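You operate a simulated robot arm through the tools that you are given. There is no shell and no other tool. Be economical: measure what you need, move in short steps, check, and stop when the job is done.

You run a simulated robot arm. Do the job below in one go: nothing can be reset, and whatever is moved stays where it is left.

Task
Service plate C's arm 1: red nipple 3 shots, yellow 1, then stop screw 1 to 46.
Fine: the pump goes back in its holder.

It is judged by the outcome, as a careful person would: the job done as asked, and still so three seconds after it is handed in. It fails if anything else is knocked over, pushed out of place, dropped, spilled or broken.

Robot
A 7-joint arm with a two-finger parallel gripper, fixed in place. Base frame: the origin is at the foot of the arm, x ahead of it, y to its left, z up; the work surface is at about z = 664. Readings come in mm, degrees, newtons and seconds.
With the tool pointing down near the work surface it reaches from about 240 to 680 mm from the base axis. Its first joint turns from -66.0 to 66.0 degrees. Payload 1.57 kg.
The TCP is the grasp point between the finger pads, 30 mm short of the fingertips. In the tool frame z runs along the fingers and y along their closing line. The gripper opens to 110 mm. The fingers are 24 mm wide and 12 mm thick; the gripper's body (48 by 112 mm) begins 78 mm behind the TCP.
Orientation is that of the tool frame in the base frame, as [roll, pitch, yaw] about the fixed x, y, z axes, in that order (R = Rz(yaw) Ry(pitch) Rx(roll)). With the fingers straight down and closing along the base's y, the tool's x points along the base's -x, its y along +y and its z along -z.

Tools
- The arm moves only by the tool apply_moves. Its arguments are lists of equal length, an entry for each row: "turn": the turn, a rotation vector about the tool's x, y, z in units of 90 degrees (1.0 is 90 degrees), a list of three; "xyz": the shift along the tool's x, y, z in units of 250 mm (1.0 is 250 mm), a list of three; "fingers": the finger opening in mm, from 0 to 110. In form: {"turn": [[ax, ay, az], ...], "xyz": [[tx, ty, tz], ...], "fingers": [fingers, ...]}. A call has 1 to 8 rows; each row is the pose to reach, as a shift and turn from the pose commanded when the call began, along the tool's axes at that moment. A call with a number of a shift or a turn outside -1 to 1 is refused whole. Rows are played at 5 a second. More than 50 mm and 8.6 degrees between two rows, or a gripper value outside its range, and nothing of the call is played. Where a pose cannot be reached the arm comes as near as it can. A force on the tool above 40 N (or 10 N above the force at the start of the call, whichever is more), or a blocked arm, ends the call early, and 0.2 s more pass. The fingers move at their own pace (about 108 mm/s each) and stop on an object; they squeeze with about 25 N. The grip force told is the motor's: it shows also when the fingers shut on nothing. Time passes only in rows, and 0.2 s behind the last, so rows that repeat a pose let the fingers close. It gives the time, the measured TCP pose, the force on the tool (base axes), the opening and the grip force at its end, in the units of the frame above (readings bear some noise).
- Cameras (640 x 400 px; columns grow to the right, rows downward): "scene" is fixed at [166, -392, 1402.1]; the picture's right is [0.78, -0.63, 0.00], its down [-0.38, -0.47, -0.80] and it looks along [0.50, 0.62, -0.60] (base axes); focal length 322 px, centre (320, 200). "wrist" rides on the gripper at [70, 16, -141] in the tool frame; the picture's right is [-0.23, 0.97, 0.00], its down [-0.85, -0.20, -0.48] and it looks along [-0.47, -0.11, 0.88] (tool axes); focal length 222 px, centre (320, 200). There is no depth. A picture from a camera that has moved, and an enlarged one, comes with that camera's place and axes in the base frame and with its lens.
- camera(camera): a new picture of that camera. It takes no simulated time.
- zoom(camera, box): a new picture of the part [left, top, right, bottom] of that camera's present view, enlarged. It takes no simulated time.
- job_done(): hands the job in; it is judged then, once.

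Go step by step. Nothing tells you positions but the pictures and the camera data: compare them with the known pose of the tool, close in by small moves and look again before you grip or let go. The budget is 120 turns and 68 pictures, counting those below and the enlarged ones. Unless the task says otherwise, let go and move clear before handing in.

The tools are called as a command line: name --argument value ..., lists and objects as JSON in quotes. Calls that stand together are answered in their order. apply_moves: Moves the arm, as the interface text tells. Its arguments: {"type":"object","properties":{"turn":{"type":"array","items":{"type":"array","items":{"type":"number"}}},"xyz":{"type":"array","items":{"type":"array","items":{"type":"number"}}},"fingers":{"type":"array","items":{"type":"number"}}},"required":["turn","xyz","fingers"]} The other tools are called the same way: camera (camera) takes a picture; zoom (camera, box) takes an enlarged picture of a part of a camera's view; job_done () hands the job in.

At the start:

```text
time_s: 0.0
ee_pos: [382.9, 242.1, 1122.5]
ee_rot: [179.9, 0.0, 180.0]
wrist_force: [-0.2, -0.2, -0.2]
gripper_width: 110.0
grasp_force: 0.1
```

scene: 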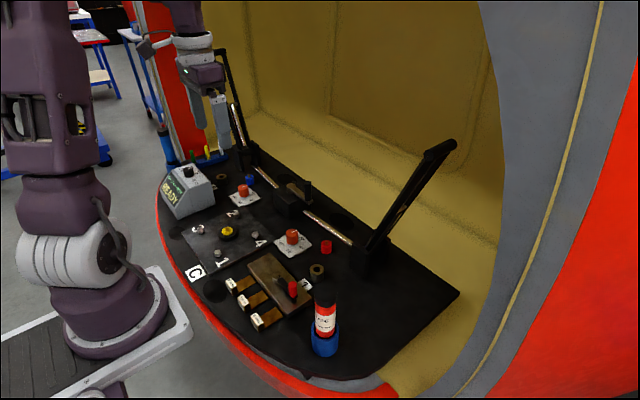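
wrist: 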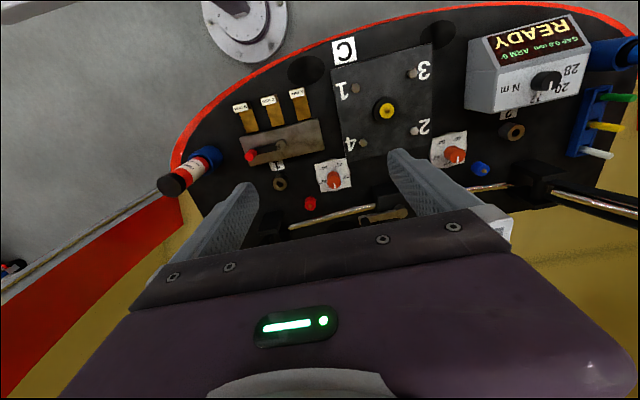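

I see a bench with a plate C, a few nipples, a controller box reading READY, and a grease pump in a blue holder. I'll zoom in to read the details.

zoom --camera "scene" --box '[150, 140, 310, 240]'

zoom --camera "scene" --box '[200, 220, 360, 360]'

zoom --camera "wrist" --box '[150, 20, 400, 220]'

zoom --camera "wrist" --box '[400, 0, 640, 200]'

```text
4.00 times, centred on (230, 190) of scene
camera zoom: at [166.0, -392.0, 1402.1], right [0.78, -0.63, 0.0], down [-0.38, -0.47, -0.8], along [0.5, 0.62, -0.6], focal length 1290 px, centre (680, 240)
```

zoom: 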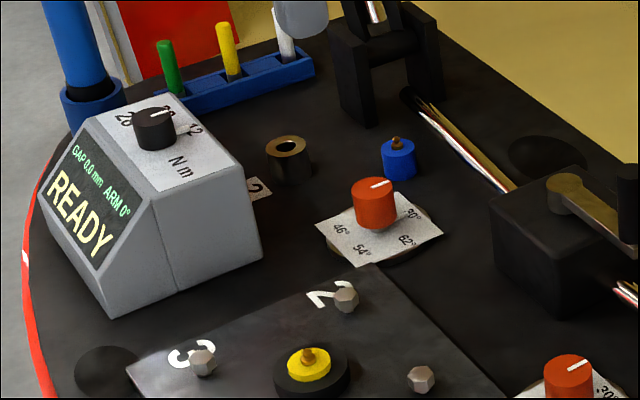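

```text
2.86 times, centred on (280, 290) of scene
camera zoom: at [166.0, -392.0, 1402.1], right [0.78, -0.63, 0.0], down [-0.38, -0.47, -0.8], along [0.5, 0.62, -0.6], focal length 921 px, centre (434, -57)
```

zoom: 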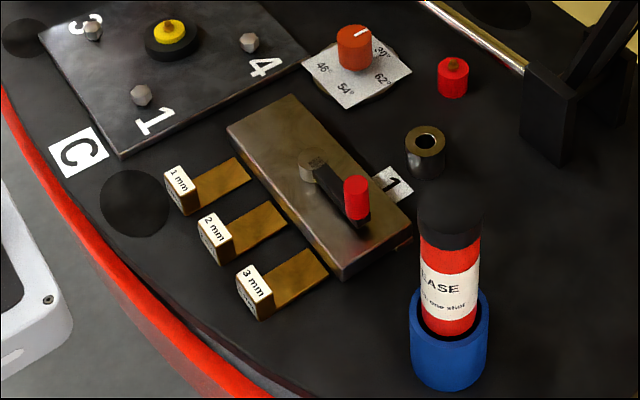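

```text
2.00 times, centred on (275, 120) of wrist
camera zoom: at [312.9, 258.4, 1262.6], right [0.23, 0.97, 0.0], down [0.85, -0.2, 0.48], along [0.47, -0.11, -0.88], focal length 444 px, centre (410, 360)
```

zoom: 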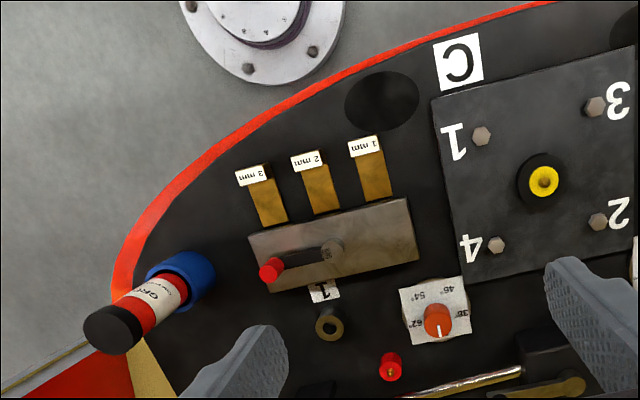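

```text
2.00 times, centred on (520, 100) of wrist
camera zoom: at [312.9, 258.4, 1262.6], right [0.23, 0.97, 0.0], down [0.85, -0.2, 0.48], along [0.47, -0.11, -0.88], focal length 444 px, centre (-80, 400)
```

zoom: 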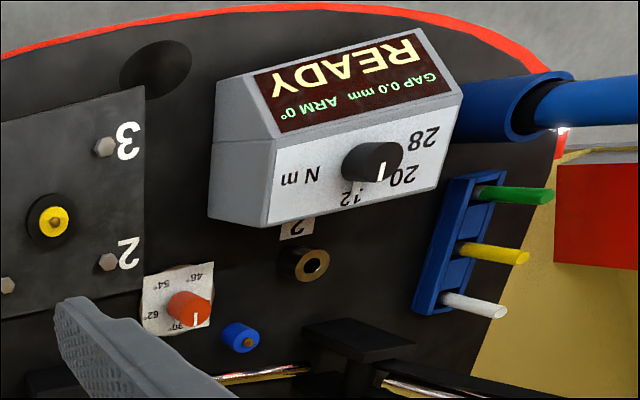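

I've located the pump at roughly (428, -86), the red nipple at (628, 148) and the yellow one at (420, 404). Now I'll read the pump label and the stop dial up close.

zoom --camera "scene" --box '[295, 280, 355, 360]'

zoom --camera "scene" --box '[265, 220, 345, 270]'

```text
5.00 times, centred on (325, 320) of scene
camera zoom: at [166.0, -392.0, 1402.1], right [0.78, -0.63, 0.0], down [-0.38, -0.47, -0.8], along [0.5, 0.62, -0.6], focal length 1612 px, centre (295, -400)
```

zoom: 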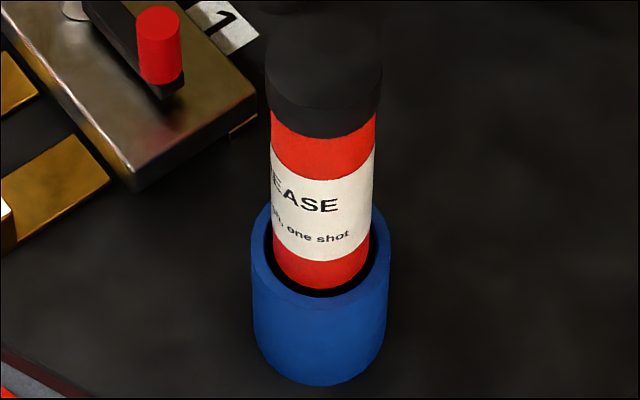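

```text
8.00 times, centred on (305, 245) of scene
camera zoom: at [166.0, -392.0, 1402.1], right [0.78, -0.63, 0.0], down [-0.38, -0.47, -0.8], along [0.5, 0.62, -0.6], focal length 2579 px, centre (440, -160)
```

zoom: 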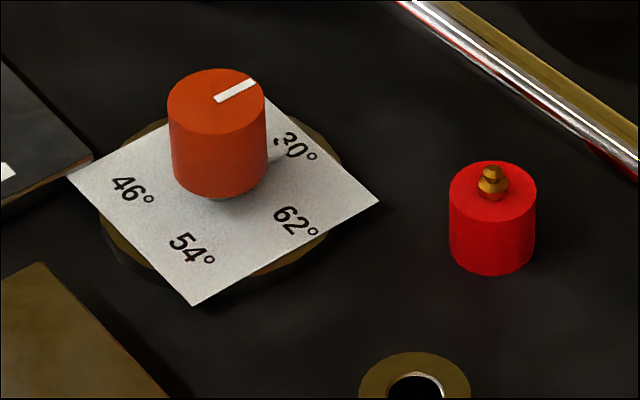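

The stop screw 1 dial points at about 38/30 now, and the pump label says "…push, one shot". Moving over towards the pump to look at it from above.

apply_moves --turn '[[0, 0, 0], [0, 0, 0], [0, 0, 0], [0, 0, 0], [0, 0, 0], [0, 0, 0], [0, 0, 0]]' --xyz '[[0, -0.14, 0.06], [0, -0.28, 0.12], [0, -0.42, 0.18], [0, -0.56, 0.24], [0, -0.7, 0.3], [0, -0.85, 0.36], [0, -1, 0.4]]' --fingers '[110, 110, 110, 110, 110, 110, 110]'

camera --camera "wrist"

```text
time_s: 1.6
ee_pos: [381.7, -9.1, 1022.0]
ee_rot: [180.0, 0.1, 180.0]
wrist_force: [0.1, 0.2, -0.6]
gripper_width: 110.0
grasp_force: 0.0
```

```text
59 pictures are left
camera wrist: at [311.0, 6.0, 1161.8], right [0.23, 0.97, 0.0], down [0.85, -0.2, 0.48], along [0.47, -0.11, -0.88], focal length 222 px, centre (320, 200)
```

wrist: 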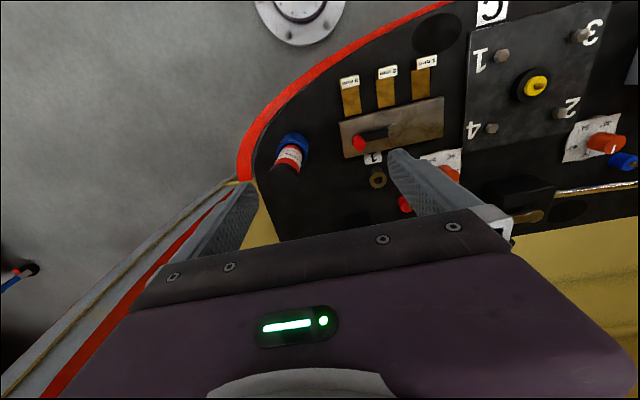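

zoom --camera "wrist" --box '[240, 110, 340, 210]'

zoom --camera "scene" --box '[290, 270, 370, 370]'

```text
4.00 times, centred on (290, 160) of wrist
camera zoom: at [311.0, 6.0, 1161.8], right [0.23, 0.97, 0.0], down [0.85, -0.2, 0.48], along [0.47, -0.11, -0.88], focal length 888 px, centre (440, 360)
```

zoom: 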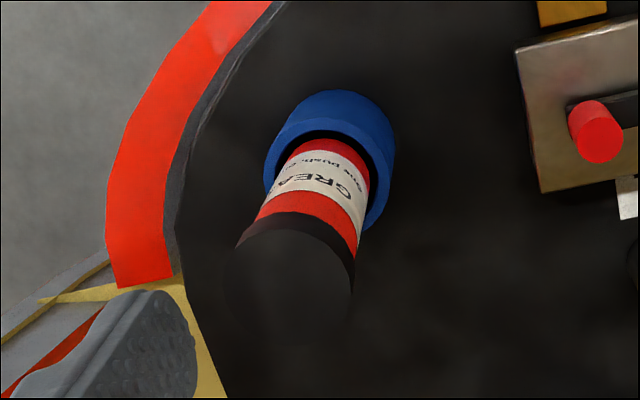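

```text
4.00 times, centred on (330, 320) of scene
camera zoom: at [166.0, -392.0, 1402.1], right [0.78, -0.63, 0.0], down [-0.38, -0.47, -0.8], along [0.5, 0.62, -0.6], focal length 1290 px, centre (280, -280)
```

zoom: 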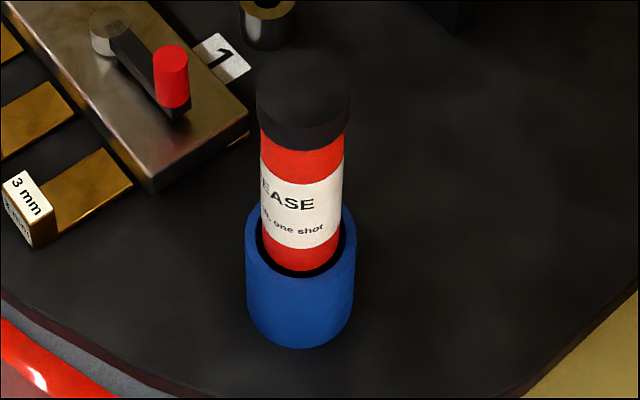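

Label: "one push, one shot". By triangulation the pump axis is at (432, -82), cap z 826–865. Before gripping, I'll look at the nipples closer.

apply_moves --turn '[[0, 0, 0], [0, 0, 0], [0, 0, 0], [0, 0, 0], [0, 0, 0], [0, 0, 0]]' --xyz '[[-0.08, 0.12, 0.05], [-0.16, 0.24, 0.1], [-0.24, 0.36, 0.15], [-0.32, 0.48, 0.2], [-0.4, 0.6, 0.25], [-0.473, 0.676, 0.288]]' --fingers '[110, 110, 110, 110, 110, 110]'

camera --camera "wrist"

```text
time_s: 3.0
ee_pos: [501.0, 161.8, 949.4]
ee_rot: [180.0, -0.1, -179.9]
wrist_force: [-0.8, -0.3, 0.8]
gripper_width: 109.9
grasp_force: 0.1
```

```text
56 pictures are left
camera wrist: at [430.5, 177.6, 1090.7], right [0.23, 0.97, 0.0], down [0.86, -0.2, 0.48], along [0.47, -0.11, -0.88], focal length 222 px, centre (320, 200)
```

wrist: 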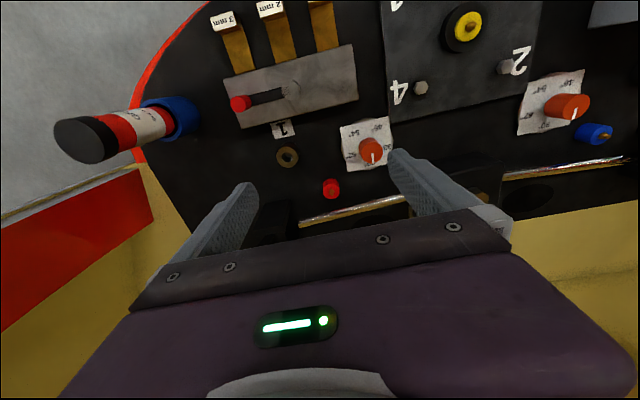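

zoom --camera "wrist" --box '[260, 110, 420, 210]'

zoom --camera "wrist" --box '[420, 0, 500, 50]'

zoom --camera "scene" --box '[200, 215, 260, 252]'

```text
4.00 times, centred on (340, 160) of wrist
camera zoom: at [430.5, 177.6, 1090.7], right [0.23, 0.97, 0.0], down [0.86, -0.2, 0.48], along [0.47, -0.11, -0.88], focal length 888 px, centre (240, 360)
```

zoom: 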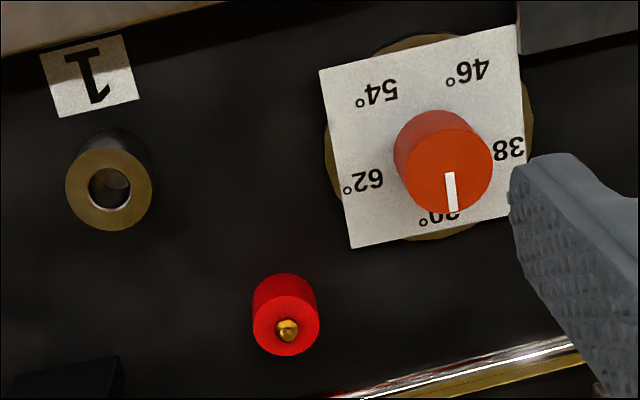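

```text
8.00 times, centred on (460, 25) of wrist
camera zoom: at [430.5, 177.6, 1090.7], right [0.23, 0.97, 0.0], down [0.86, -0.2, 0.48], along [0.47, -0.11, -0.88], focal length 1777 px, centre (-800, 1600)
```

zoom: 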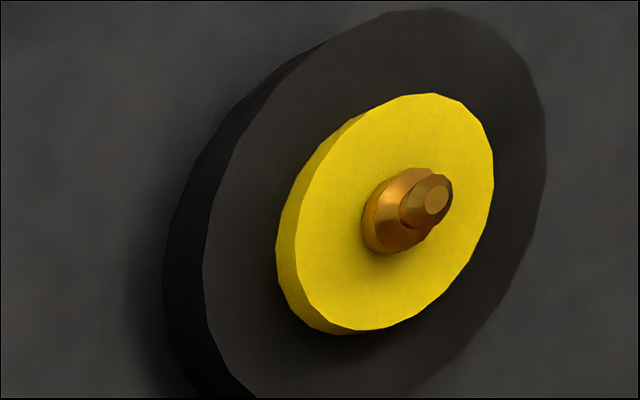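

```text
10.67 times, centred on (230, 234) of scene
camera zoom: at [166.0, -392.0, 1402.1], right [0.78, -0.63, 0.0], down [-0.38, -0.47, -0.8], along [0.5, 0.62, -0.6], focal length 3439 px, centre (1280, -157)
```

zoom: 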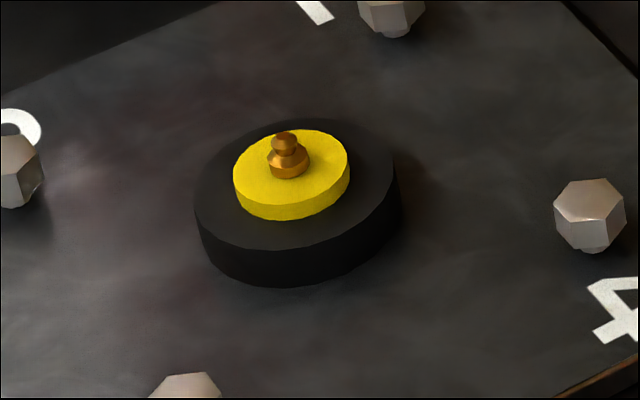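

The knob points at 30 now; 46 is up-left of it. My estimate for the red nipple tip is (632, 155, ~695), still uncertain, so I'll go closer for a sharper estimate.

apply_moves --turn '[[0, 0, 0], [0, 0, 0], [0, 0, 0], [0, 0, 0], [0, 0, 0], [0, 0, 0]]' --xyz '[[-0.1, -0.005, 0.1], [-0.2, -0.01, 0.22], [-0.3, -0.015, 0.34], [-0.4, -0.02, 0.46], [-0.48, -0.025, 0.58], [-0.48, -0.028, 0.68]]' --fingers '[110, 110, 110, 110, 110, 110]'

camera --camera "wrist"

```text
time_s: 4.4
ee_pos: [620.1, 157.3, 779.5]
ee_rot: [-180.0, 0.0, 180.0]
wrist_force: [-0.1, -0.2, 0.2]
gripper_width: 109.9
grasp_force: 0.0
```

```text
52 pictures are left
camera wrist: at [550.4, 172.0, 920.1], right [0.23, 0.97, 0.0], down [0.85, -0.2, 0.48], along [0.47, -0.11, -0.88], focal length 222 px, centre (320, 200)
```

wrist: 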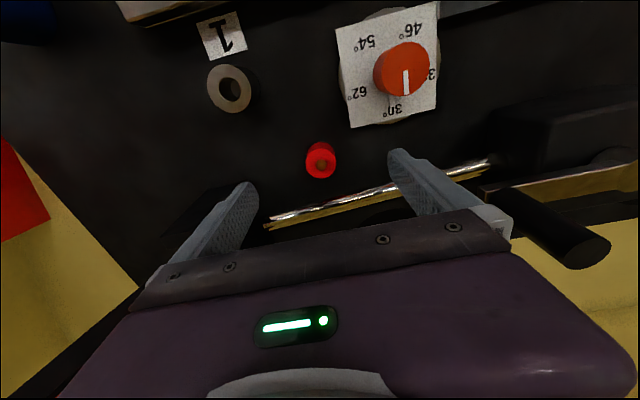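

zoom --camera "wrist" --box '[280, 140, 360, 190]'

zoom --camera "scene" --box '[240, 140, 400, 260]'

```text
8.00 times, centred on (320, 165) of wrist
camera zoom: at [550.4, 172.0, 920.1], right [0.23, 0.97, 0.0], down [0.85, -0.2, 0.48], along [0.47, -0.11, -0.88], focal length 1777 px, centre (320, 480)
```

zoom: 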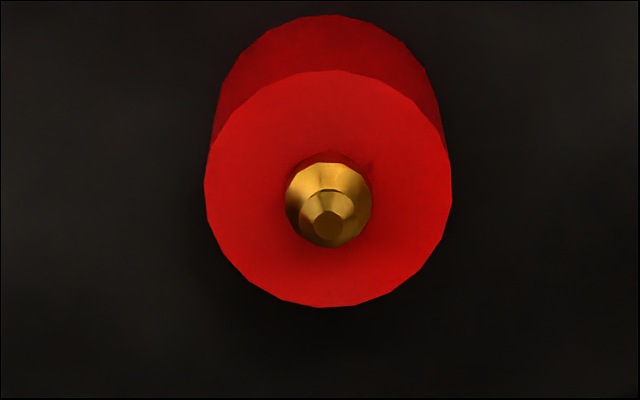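

```text
3.33 times, centred on (320, 200) of scene
camera zoom: at [166.0, -392.0, 1402.1], right [0.78, -0.63, 0.0], down [-0.38, -0.47, -0.8], along [0.5, 0.62, -0.6], focal length 1075 px, centre (320, 200)
```

zoom: 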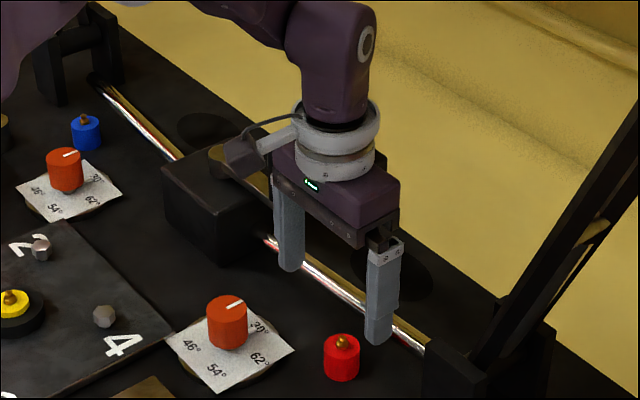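

Red nipple tip pinned at about (632.3, 154.3, 695). Next, the same close look at the yellow nipple near (419, 403), going up first.

apply_moves --turn '[[0, 0, 0], [0, 0, 0], [0, 0, 0], [0, 0, 0], [0, 0, 0], [0, 0, 0], [0, 0, 0], [0, 0, 0]]' --xyz '[[0, 0, -0.18], [0.06, 0.07, -0.35], [0.18, 0.21, -0.4], [0.3, 0.35, -0.4], [0.42, 0.49, -0.4], [0.55, 0.64, -0.4], [0.68, 0.79, -0.4], [0.8, 0.94, -0.4]]' --fingers '[110, 110, 110, 110, 110, 110, 110, 110]'

apply_moves --turn '[[0, 0, 0], [0, 0, 0], [0, 0, 0]]' --xyz '[[0.03, 0.044, 0.1], [0.05, 0.044, 0.25], [0.05, 0.044, 0.4]]' --fingers '[110, 110, 110]'

camera --camera "wrist"

```text
time_s: 6.2
ee_pos: [420.7, 388.9, 880.6]
ee_rot: [-179.9, 0.0, 180.0]
wrist_force: [0.0, -0.1, -0.3]
gripper_width: 110.1
grasp_force: 0.2
```

```text
time_s: 7.0
ee_pos: [408.4, 399.5, 779.2]
ee_rot: [179.8, 0.0, 179.9]
wrist_force: [-0.6, -0.8, -0.3]
gripper_width: 109.9
grasp_force: 0.1
```

```text
49 pictures are left
camera wrist: at [338.6, 415.6, 919.8], right [0.23, 0.97, 0.0], down [0.85, -0.2, 0.48], along [0.47, -0.11, -0.88], focal length 222 px, centre (320, 200)
```

wrist: 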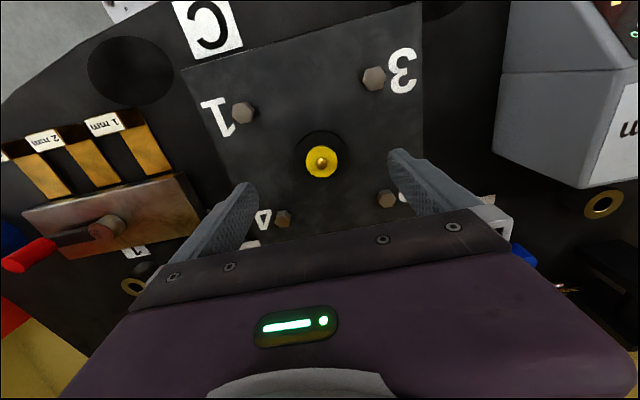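

zoom --camera "wrist" --box '[280, 140, 360, 190]'

```text
8.00 times, centred on (320, 165) of wrist
camera zoom: at [338.6, 415.6, 919.8], right [0.23, 0.97, 0.0], down [0.85, -0.2, 0.48], along [0.47, -0.11, -0.88], focal length 1777 px, centre (320, 480)
```

zoom: 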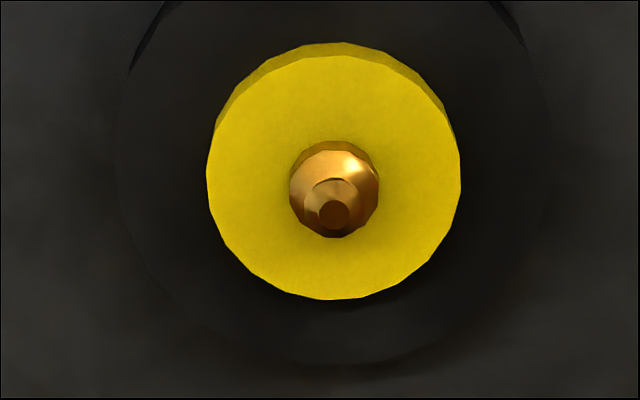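

Yellow tip at about (418, 399, 701). Now back up and across to the pump.

apply_moves --turn '[[0, 0, 0], [0, 0, 0], [0, 0, 0], [0, 0, 0], [0, 0, 0], [0, 0, 0], [0, 0, 0], [0, 0, 0]]' --xyz '[[0, 0, -0.18], [0, -0.08, -0.36], [0, -0.2, -0.52], [0, -0.34, -0.66], [0, -0.5, -0.75], [0, -0.68, -0.75], [0, -0.86, -0.75], [0, -1, -0.75]]' --fingers '[110, 110, 110, 110, 110, 110, 110, 110]'

apply_moves --turn '[[0, 0, 0], [0, 0, 0], [0, 0, 0], [0, 0, 0], [0, 0, 0]]' --xyz '[[-0.02, -0.19, 0], [-0.04, -0.38, 0], [-0.06, -0.57, 0], [-0.08, -0.76, 0], [-0.094, -0.924, 0]]' --fingers '[110, 110, 110, 110, 110]'

camera --camera "wrist"

```text
time_s: 8.8
ee_pos: [408.7, 149.6, 965.3]
ee_rot: [-180.0, 0.0, 180.0]
wrist_force: [0.4, -0.3, -0.6]
gripper_width: 110.2
grasp_force: 0.0
```

```text
time_s: 10.0
ee_pos: [429.0, -79.1, 967.9]
ee_rot: [-180.0, 0.0, -179.9]
wrist_force: [0.3, -0.5, -0.5]
gripper_width: 109.9
grasp_force: 0.1
```

```text
47 pictures are left
camera wrist: at [360.7, -63.1, 1107.7], right [0.23, 0.97, 0.0], down [0.86, -0.2, 0.48], along [0.47, -0.11, -0.88], focal length 222 px, centre (320, 200)
```

wrist: 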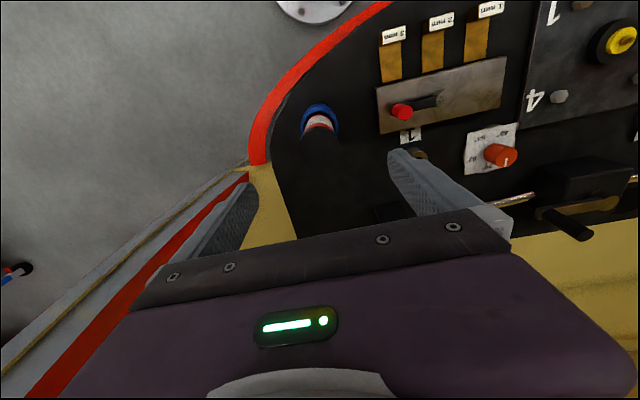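

zoom --camera "wrist" --box '[270, 90, 370, 190]'

```text
4.00 times, centred on (320, 140) of wrist
camera zoom: at [360.7, -63.1, 1107.7], right [0.23, 0.97, 0.0], down [0.86, -0.2, 0.48], along [0.47, -0.11, -0.88], focal length 888 px, centre (320, 440)
```

zoom: 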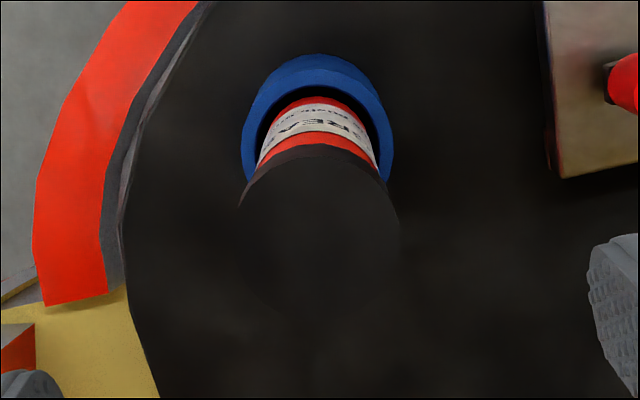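

The cap sits centred between the fingers. I'll descend over it to TCP z ≈ 830.

apply_moves --turn '[[0, 0, 0], [0, 0, 0], [0, 0, 0], [0, 0, 0]]' --xyz '[[-0.01, -0.002, 0.16], [-0.012, -0.004, 0.32], [-0.012, -0.004, 0.46], [-0.012, -0.004, 0.55]]' --fingers '[110, 110, 110, 110]'

camera --camera "wrist"

zoom --camera "scene" --box '[270, 230, 390, 370]'

```text
time_s: 11.0
ee_pos: [434.9, -82.0, 830.5]
ee_rot: [180.0, -0.1, -180.0]
wrist_force: [-0.4, 0.0, -0.5]
gripper_width: 110.1
grasp_force: 0.0
```

```text
45 pictures are left
camera wrist: at [365.4, -65.5, 971.4], right [0.23, 0.97, 0.0], down [0.85, -0.2, 0.48], along [0.47, -0.11, -0.88], focal length 222 px, centre (320, 200)
```

wrist: 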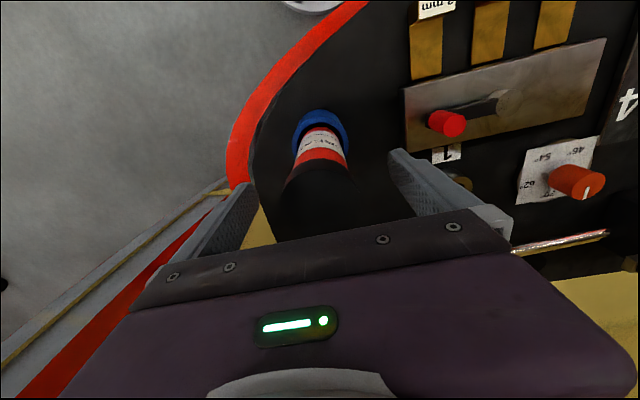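

```text
2.86 times, centred on (330, 300) of scene
camera zoom: at [166.0, -392.0, 1402.1], right [0.78, -0.63, 0.0], down [-0.38, -0.47, -0.8], along [0.5, 0.62, -0.6], focal length 921 px, centre (291, -86)
```

zoom: 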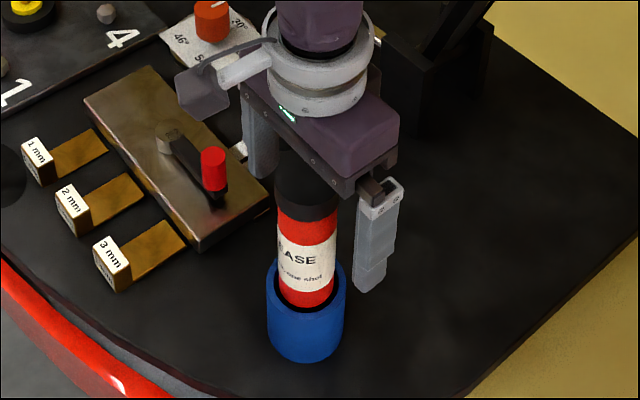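

Well aligned. Closing on the cap.

apply_moves --turn '[[0, 0, 0], [0, 0, 0], [0, 0, 0], [0, 0, 0]]' --xyz '[[0, 0, 0], [0, 0, 0], [0, 0, 0], [0, 0, 0]]' --fingers '[50, 20, 20, 20]'

```text
time_s: 12.0
ee_pos: [435.7, -82.2, 830.2]
ee_rot: [-179.9, 0.0, -179.9]
wrist_force: [-0.4, 1.2, -0.1]
gripper_width: 43.5
grasp_force: 25.9
```

Gripped at 43.5 mm. Lifting straight up.

apply_moves --turn '[[0, 0, 0], [0, 0, 0], [0, 0, 0], [0, 0, 0], [0, 0, 0], [0, 0, 0]]' --xyz '[[0, 0, -0.06], [0, 0, -0.14], [0, 0, -0.24], [0, 0, -0.36], [0, 0, -0.48], [0, 0, -0.56]]' --fingers '[20, 20, 20, 20, 20, 20]'

camera --camera "scene"

zoom --camera "scene" --box '[270, 190, 390, 370]'

```text
time_s: 13.4
ee_pos: [434.2, -82.0, 969.9]
ee_rot: [-180.0, 0.0, -180.0]
wrist_force: [0.4, 0.2, -3.3]
gripper_width: 43.5
grasp_force: 24.8
```

```text
43 pictures are left
```

scene: 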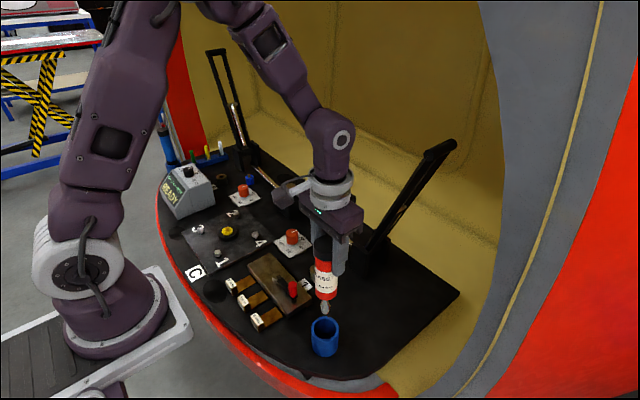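

```text
2.22 times, centred on (330, 280) of scene
camera zoom: at [166.1, -392.0, 1402.1], right [0.78, -0.63, 0.0], down [-0.38, -0.47, -0.8], along [0.5, 0.62, -0.6], focal length 716 px, centre (298, 22)
```

zoom: 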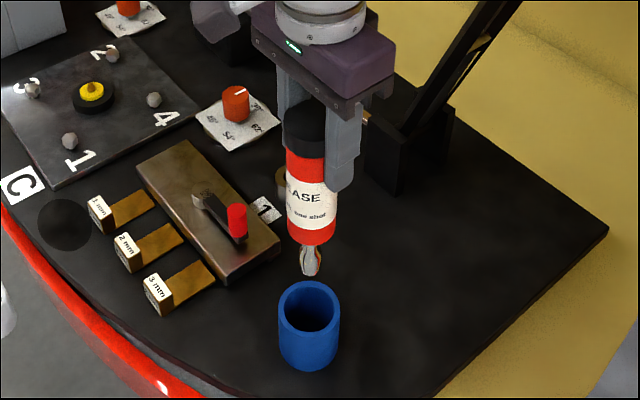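

The pump is held, nozzle about 180–187 mm below the TCP. Moving high to above the red nipple.

apply_moves --turn '[[0, 0, 0], [0, 0, 0], [0, 0, 0], [0, 0, 0], [0, 0, 0], [0, 0, 0], [0, 0, 0], [0, 0, 0]]' --xyz '[[-0.08, 0.1, 0], [-0.19, 0.23, 0], [-0.3, 0.36, 0], [-0.41, 0.49, 0], [-0.52, 0.62, 0], [-0.63, 0.75, 0], [-0.73, 0.87, 0], [-0.792, 0.945, 0]]' --fingers '[20, 20, 20, 20, 20, 20, 20, 20]'

camera --camera "wrist"

zoom --camera "scene" --box '[265, 150, 385, 270]'

```text
time_s: 15.2
ee_pos: [630.7, 155.8, 971.3]
ee_rot: [180.0, 0.0, 180.0]
wrist_force: [-0.7, 0.7, -3.8]
gripper_width: 43.6
grasp_force: 25.2
```

```text
41 pictures are left
camera wrist: at [562.5, 171.5, 1111.9], right [0.23, 0.97, 0.0], down [0.86, -0.2, 0.48], along [0.47, -0.11, -0.88], focal length 222 px, centre (320, 200)
```

wrist: 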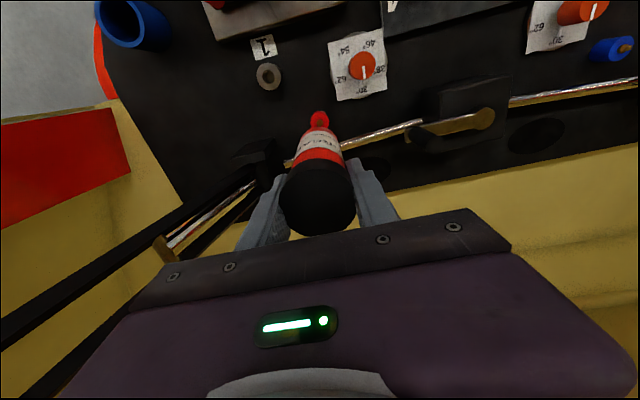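

```text
3.33 times, centred on (325, 210) of scene
camera zoom: at [166.1, -392.0, 1402.1], right [0.78, -0.63, 0.0], down [-0.38, -0.47, -0.8], along [0.5, 0.62, -0.6], focal length 1075 px, centre (303, 167)
```

zoom: 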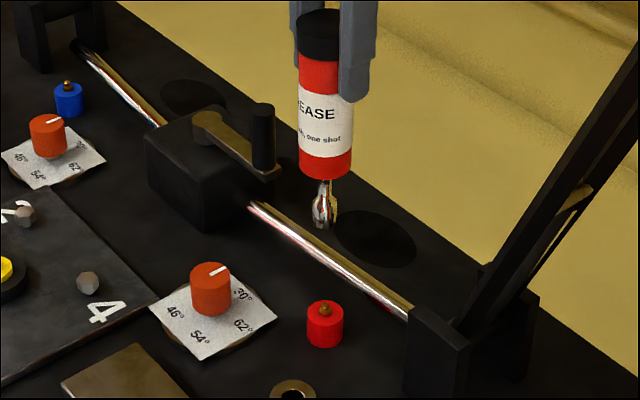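

zoom --camera "wrist" --box '[260, 100, 380, 250]'

zoom --camera "scene" --box '[305, 200, 345, 250]'

```text
2.67 times, centred on (320, 175) of wrist
camera zoom: at [562.5, 171.5, 1111.9], right [0.23, 0.97, 0.0], down [0.86, -0.2, 0.48], along [0.47, -0.11, -0.88], focal length 592 px, centre (320, 267)
```

zoom: 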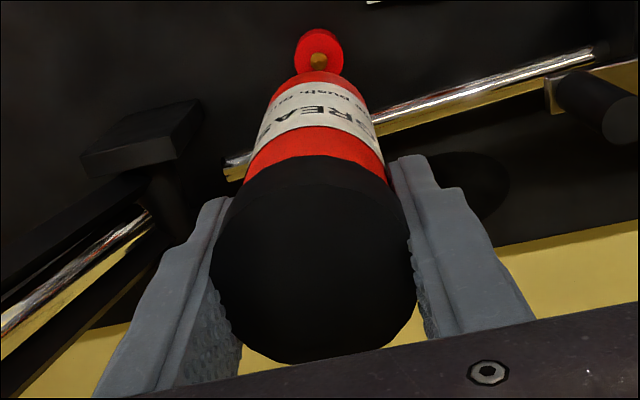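

```text
8.00 times, centred on (325, 225) of scene
camera zoom: at [166.1, -392.0, 1402.1], right [0.78, -0.63, 0.0], down [-0.38, -0.47, -0.8], along [0.5, 0.62, -0.6], focal length 2579 px, centre (280, 0)
```

zoom: 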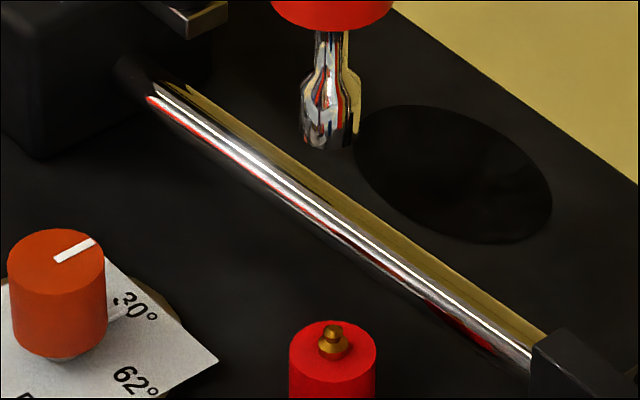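

The nozzle lies about 3.7 mm off in the scene's horizontal direction. I'll correct (+2.5 x, −2.6 y) and lower to about 15 mm above the nipple.

apply_moves --turn '[[0, 0, 0], [0, 0, 0], [0, 0, 0], [0, 0, 0]]' --xyz '[[-0.01, -0.0105, 0.1], [-0.01, -0.0105, 0.2], [-0.01, -0.0105, 0.28], [-0.01, -0.0105, 0.3]]' --fingers '[20, 20, 20, 20]'

zoom --camera "scene" --box '[305, 215, 345, 265]'

zoom --camera "wrist" --box '[260, 100, 380, 250]'

```text
time_s: 16.2
ee_pos: [635.9, 153.9, 895.8]
ee_rot: [180.0, 0.0, -180.0]
wrist_force: [-0.6, -0.2, -3.5]
gripper_width: 43.5
grasp_force: 24.6
```

```text
8.00 times, centred on (325, 240) of scene
camera zoom: at [166.1, -392.0, 1402.1], right [0.78, -0.63, 0.0], down [-0.38, -0.47, -0.8], along [0.5, 0.62, -0.6], focal length 2579 px, centre (280, -120)
```

zoom: 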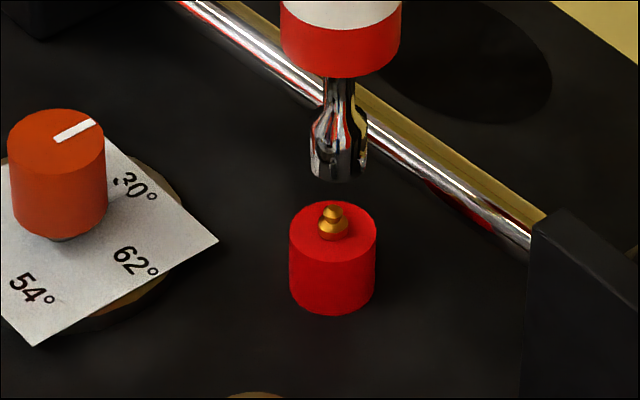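

```text
2.67 times, centred on (320, 175) of wrist
camera zoom: at [565.8, 169.5, 1036.5], right [0.23, 0.97, 0.0], down [0.86, -0.2, 0.48], along [0.47, -0.11, -0.88], focal length 592 px, centre (320, 267)
```

zoom: 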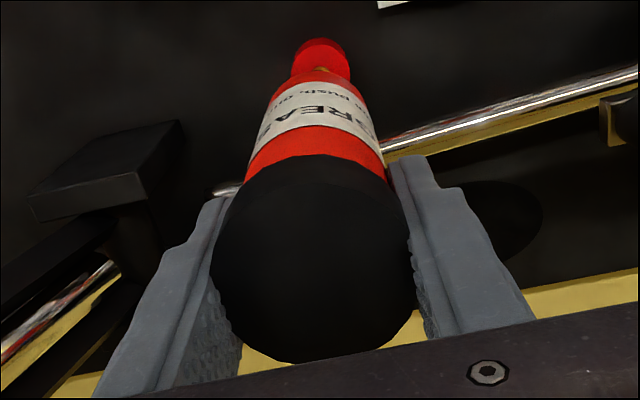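

Now about 21 mm above, 1.6 mm too far right in the scene view. A small correction, then down 13 mm and another look.

apply_moves --turn '[[0, 0, 0], [0, 0, 0], [0, 0, 0]]' --xyz '[[0.005, 0.004, 0.02], [0.005, 0.004, 0.04], [0.005, 0.004, 0.052]]' --fingers '[20, 20, 20]'

zoom --camera "scene" --box '[313, 225, 341, 260]'

```text
time_s: 17.0
ee_pos: [634.2, 152.6, 882.0]
ee_rot: [-179.9, 0.0, -180.0]
wrist_force: [-0.1, -0.1, -3.8]
gripper_width: 43.5
grasp_force: 24.6
```

```text
11.43 times, centred on (327, 242) of scene
camera zoom: at [166.1, -392.0, 1402.1], right [0.78, -0.63, 0.0], down [-0.38, -0.47, -0.8], along [0.5, 0.62, -0.6], focal length 3684 px, centre (240, -286)
```

zoom: 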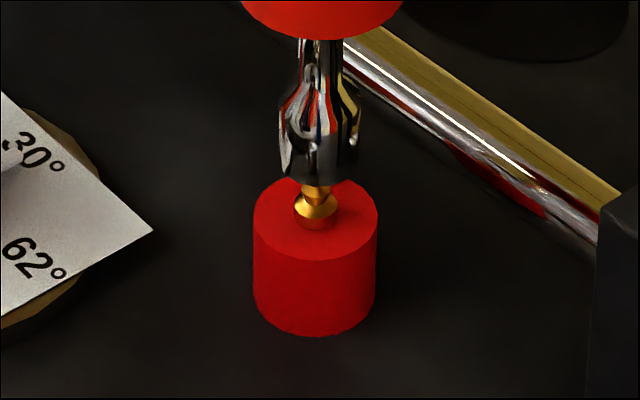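

Nearly centred (1 mm correction). Descending gently onto the nipple, watching the force.

apply_moves --turn '[[0, 0, 0], [0, 0, 0], [0, 0, 0], [0, 0, 0], [0, 0, 0]]' --xyz '[[0.003, 0.002, 0], [0.003, 0.002, 0.008], [0.003, 0.002, 0.016], [0.003, 0.002, 0.024], [0.003, 0.002, 0.032]]' --fingers '[20, 20, 20, 20, 20]'

zoom --camera "scene" --box '[313, 225, 341, 260]'

```text
time_s: 18.2
ee_pos: [633.6, 153.9, 872.9]
ee_rot: [-180.0, 0.0, -180.0]
wrist_force: [0.9, 0.2, -3.2]
gripper_width: 43.5
grasp_force: 25.3
```

```text
11.43 times, centred on (327, 242) of scene
camera zoom: at [166.1, -392.0, 1402.1], right [0.78, -0.63, 0.0], down [-0.38, -0.47, -0.8], along [0.5, 0.62, -0.6], focal length 3684 px, centre (240, -286)
```

zoom: 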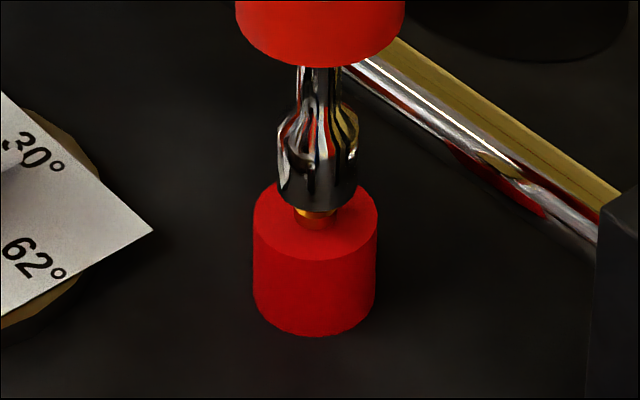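

apply_moves --turn '[[0, 0, 0], [0, 0, 0], [0, 0, 0]]' --xyz '[[0, 0, 0.006], [0, 0, 0.012], [0, 0, 0.018]]' --fingers '[20, 20, 20]'

zoom --camera "scene" --box '[313, 225, 341, 260]'

```text
time_s: 19.0
ee_pos: [634.4, 153.9, 870.2]
ee_rot: [179.9, 0.0, -180.0]
wrist_force: [0.1, 0.5, -3.8]
gripper_width: 43.5
grasp_force: 24.8
```

```text
11.43 times, centred on (327, 242) of scene
camera zoom: at [166.1, -392.0, 1402.1], right [0.78, -0.63, 0.0], down [-0.38, -0.47, -0.8], along [0.5, 0.62, -0.6], focal length 3684 px, centre (240, -286)
```

zoom: 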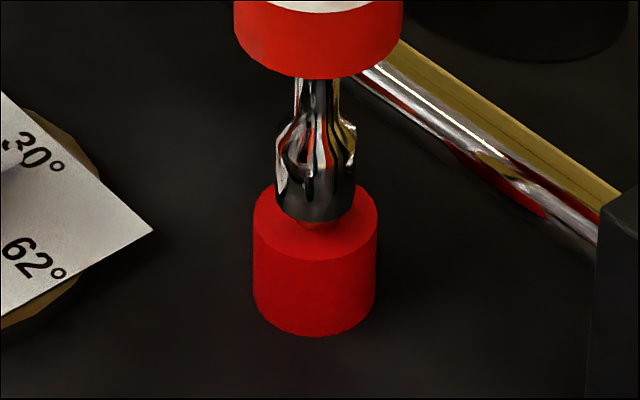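

Well centred and the nipple is entering the nozzle. Pressing on in 1 mm steps.

apply_moves --turn '[[0, 0, 0], [0, 0, 0], [0, 0, 0], [0, 0, 0]]' --xyz '[[0, 0, 0.004], [0, 0, 0.008], [0, 0, 0.012], [0, 0, 0.016]]' --fingers '[20, 20, 20, 20]'

zoom --camera "scene" --box '[150, 150, 350, 275]'

```text
time_s: 20.0
ee_pos: [634.5, 152.4, 866.6]
ee_rot: [-180.0, 0.0, 179.9]
wrist_force: [1.9, 1.4, -0.2]
gripper_width: 43.5
grasp_force: 25.2
```

```text
3.20 times, centred on (250, 212) of scene
camera zoom: at [166.1, -392.0, 1402.1], right [0.78, -0.63, 0.0], down [-0.38, -0.47, -0.8], along [0.5, 0.62, -0.6], focal length 1032 px, centre (544, 160)
```

zoom: 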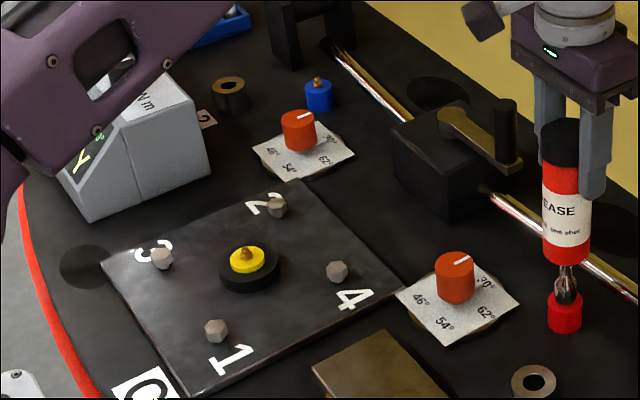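

Contact made. Pushing further in small steps for the first shot.

apply_moves --turn '[[0, 0, 0], [0, 0, 0], [0, 0, 0]]' --xyz '[[0, 0, 0.003], [0, 0, 0.006], [0, 0, 0.008]]' --fingers '[20, 20, 20]'

```text
time_s: 20.8
ee_pos: [633.6, 154.3, 865.3]
ee_rot: [179.9, 0.1, 180.0]
wrist_force: [-0.7, 1.0, 19.7]
gripper_width: 43.4
grasp_force: 24.8
```

zoom --camera "scene" --box '[305, 205, 345, 255]'

camera --camera "scene"

```text
8.00 times, centred on (325, 230) of scene
camera zoom: at [165.6, -392.1, 1402.2], right [0.78, -0.63, 0.0], down [-0.38, -0.47, -0.8], along [0.5, 0.62, -0.6], focal length 2579 px, centre (280, -40)
```

zoom: 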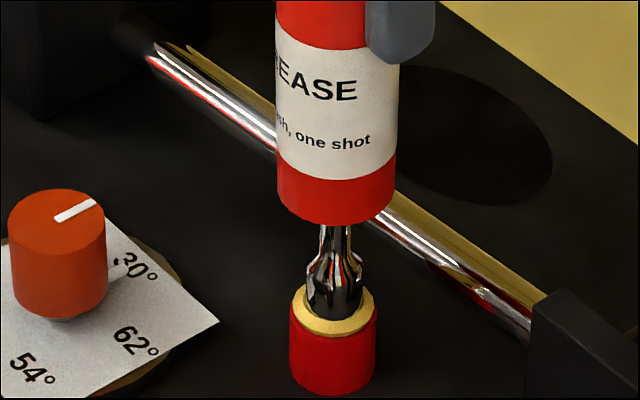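

```text
30 pictures are left
```

scene: 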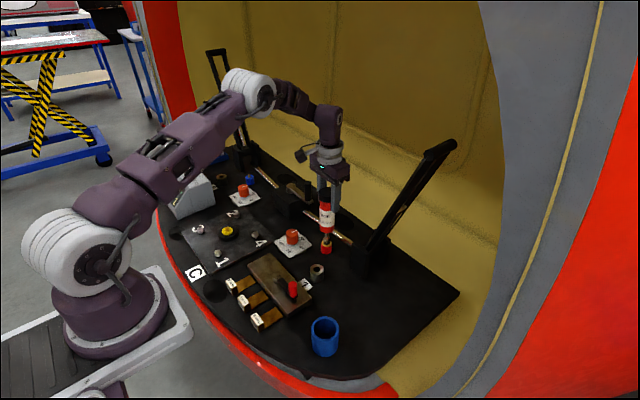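

A ring of grease appeared on the red nipple: shot 1 counted. I'll ease off, then repeat the same push.

apply_moves --turn '[[0, 0, 0], [0, 0, 0], [0, 0, 0], [0, 0, 0]]' --xyz '[[0, 0, -0.01], [0, 0, -0.02], [0, 0, -0.028], [0, 0, -0.028]]' --fingers '[20, 20, 20, 20]'

apply_moves --turn '[[0, 0, 0], [0, 0, 0], [0, 0, 0], [0, 0, 0], [0, 0, 0]]' --xyz '[[0, 0, 0.01], [0, 0, 0.018], [0, 0, 0.022], [0, 0, 0.026], [0, 0, 0.028]]' --fingers '[20, 20, 20, 20, 20]'

zoom --camera "scene" --box '[305, 205, 345, 255]'

```text
time_s: 21.8
ee_pos: [632.9, 153.3, 870.1]
ee_rot: [-179.9, 0.0, -180.0]
wrist_force: [0.5, 1.0, -2.3]
gripper_width: 43.6
grasp_force: 24.8
```

```text
time_s: 23.0
ee_pos: [634.3, 153.9, 864.5]
ee_rot: [179.9, 0.3, -180.0]
wrist_force: [-2.2, 1.7, 19.2]
gripper_width: 43.6
grasp_force: 24.9
```

```text
8.00 times, centred on (325, 230) of scene
camera zoom: at [165.6, -392.1, 1402.2], right [0.78, -0.63, 0.0], down [-0.38, -0.47, -0.8], along [0.5, 0.62, -0.6], focal length 2579 px, centre (280, -40)
```

zoom: 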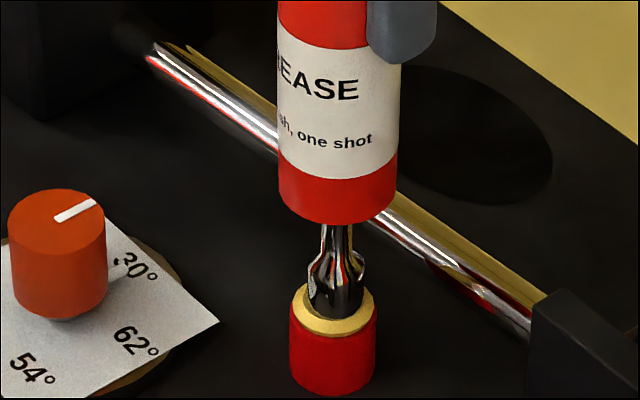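

zoom --camera "scene" --box '[318, 235, 334, 255]'

```text
16.00 times, centred on (326, 245) of scene
camera zoom: at [165.6, -392.1, 1402.2], right [0.78, -0.63, 0.0], down [-0.38, -0.47, -0.8], along [0.5, 0.62, -0.6], focal length 5158 px, centre (224, -520)
```

zoom: 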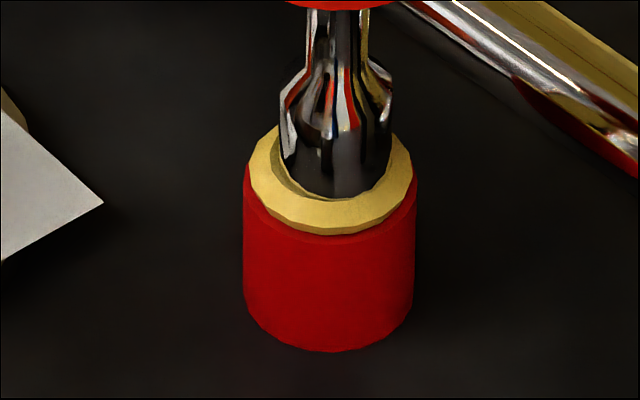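

apply_moves --turn '[[0, 0, 0], [0, 0, 0], [0, 0, 0], [0, 0, 0], [0, 0, 0]]' --xyz '[[0, 0, -0.01], [0, 0, -0.02], [0, 0, -0.032], [0, 0, -0.032], [0, 0, -0.032]]' --fingers '[20, 20, 20, 20, 20]'

apply_moves --turn '[[0, 0, 0], [0, 0, 0], [0, 0, 0], [0, 0, 0], [0, 0, 0]]' --xyz '[[0, 0, 0.014], [0, 0, 0.022], [0, 0, 0.026], [0, 0, 0.03], [0, 0, 0.032]]' --fingers '[20, 20, 20, 20, 20]'

zoom --camera "scene" --box '[318, 235, 334, 255]'

zoom --camera "scene" --box '[305, 205, 345, 255]'

```text
time_s: 24.2
ee_pos: [632.5, 153.2, 870.3]
ee_rot: [180.0, 0.1, -180.0]
wrist_force: [-0.1, 0.8, -2.0]
gripper_width: 43.6
grasp_force: 25.9
```

```text
time_s: 25.4
ee_pos: [633.3, 153.7, 864.9]
ee_rot: [180.0, 0.3, 180.0]
wrist_force: [-2.5, 1.6, 18.6]
gripper_width: 43.5
grasp_force: 25.0
```

```text
16.00 times, centred on (326, 245) of scene
camera zoom: at [165.6, -392.1, 1402.2], right [0.78, -0.63, 0.0], down [-0.38, -0.47, -0.8], along [0.5, 0.62, -0.6], focal length 5158 px, centre (224, -520)
```

zoom: 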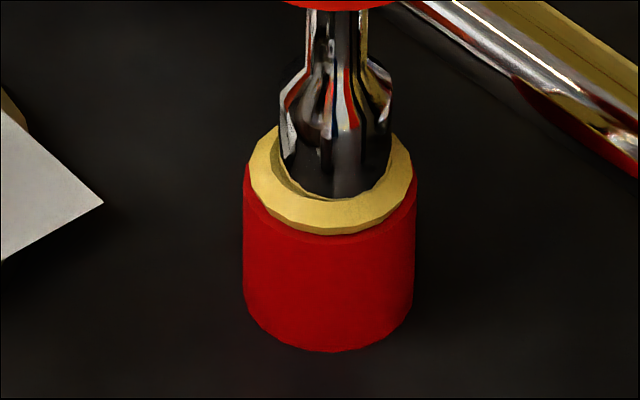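

```text
8.00 times, centred on (325, 230) of scene
camera zoom: at [165.6, -392.1, 1402.2], right [0.78, -0.63, 0.0], down [-0.38, -0.47, -0.8], along [0.5, 0.62, -0.6], focal length 2579 px, centre (280, -40)
```

zoom: 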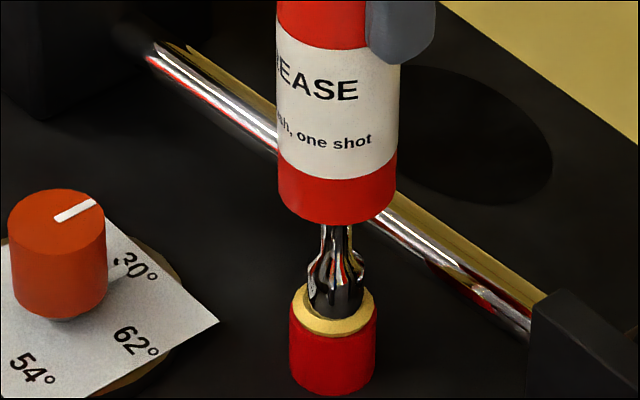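

The ring looks the same after pushes 2 and 3, so I need to know whether they counted. Lifting clear to inspect the nipple.

apply_moves --turn '[[0, 0, 0], [0, 0, 0], [0, 0, 0], [0, 0, 0], [0, 0, 0]]' --xyz '[[0, 0, -0.02], [0, 0, -0.06], [0, 0, -0.12], [0, 0, -0.2], [0, 0, -0.2]]' --fingers '[20, 20, 20, 20, 20]'

zoom --camera "scene" --box '[314, 225, 338, 255]'

```text
time_s: 26.6
ee_pos: [634.1, 152.5, 913.7]
ee_rot: [180.0, -0.1, -179.9]
wrist_force: [0.1, -0.4, -3.8]
gripper_width: 43.6
grasp_force: 25.7
```

```text
13.33 times, centred on (326, 240) of scene
camera zoom: at [166.1, -392.0, 1402.1], right [0.78, -0.63, 0.0], down [-0.38, -0.47, -0.8], along [0.5, 0.62, -0.6], focal length 4298 px, centre (240, -333)
```

zoom: 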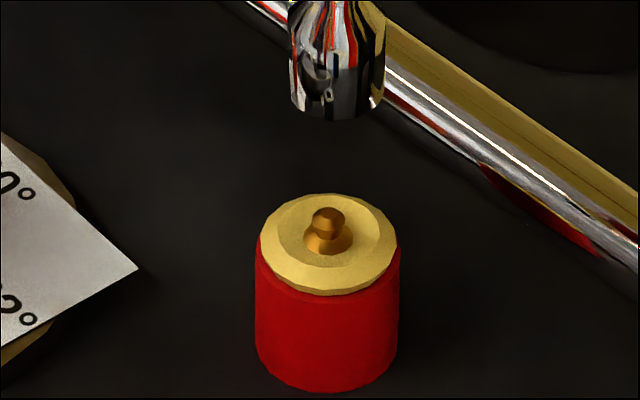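

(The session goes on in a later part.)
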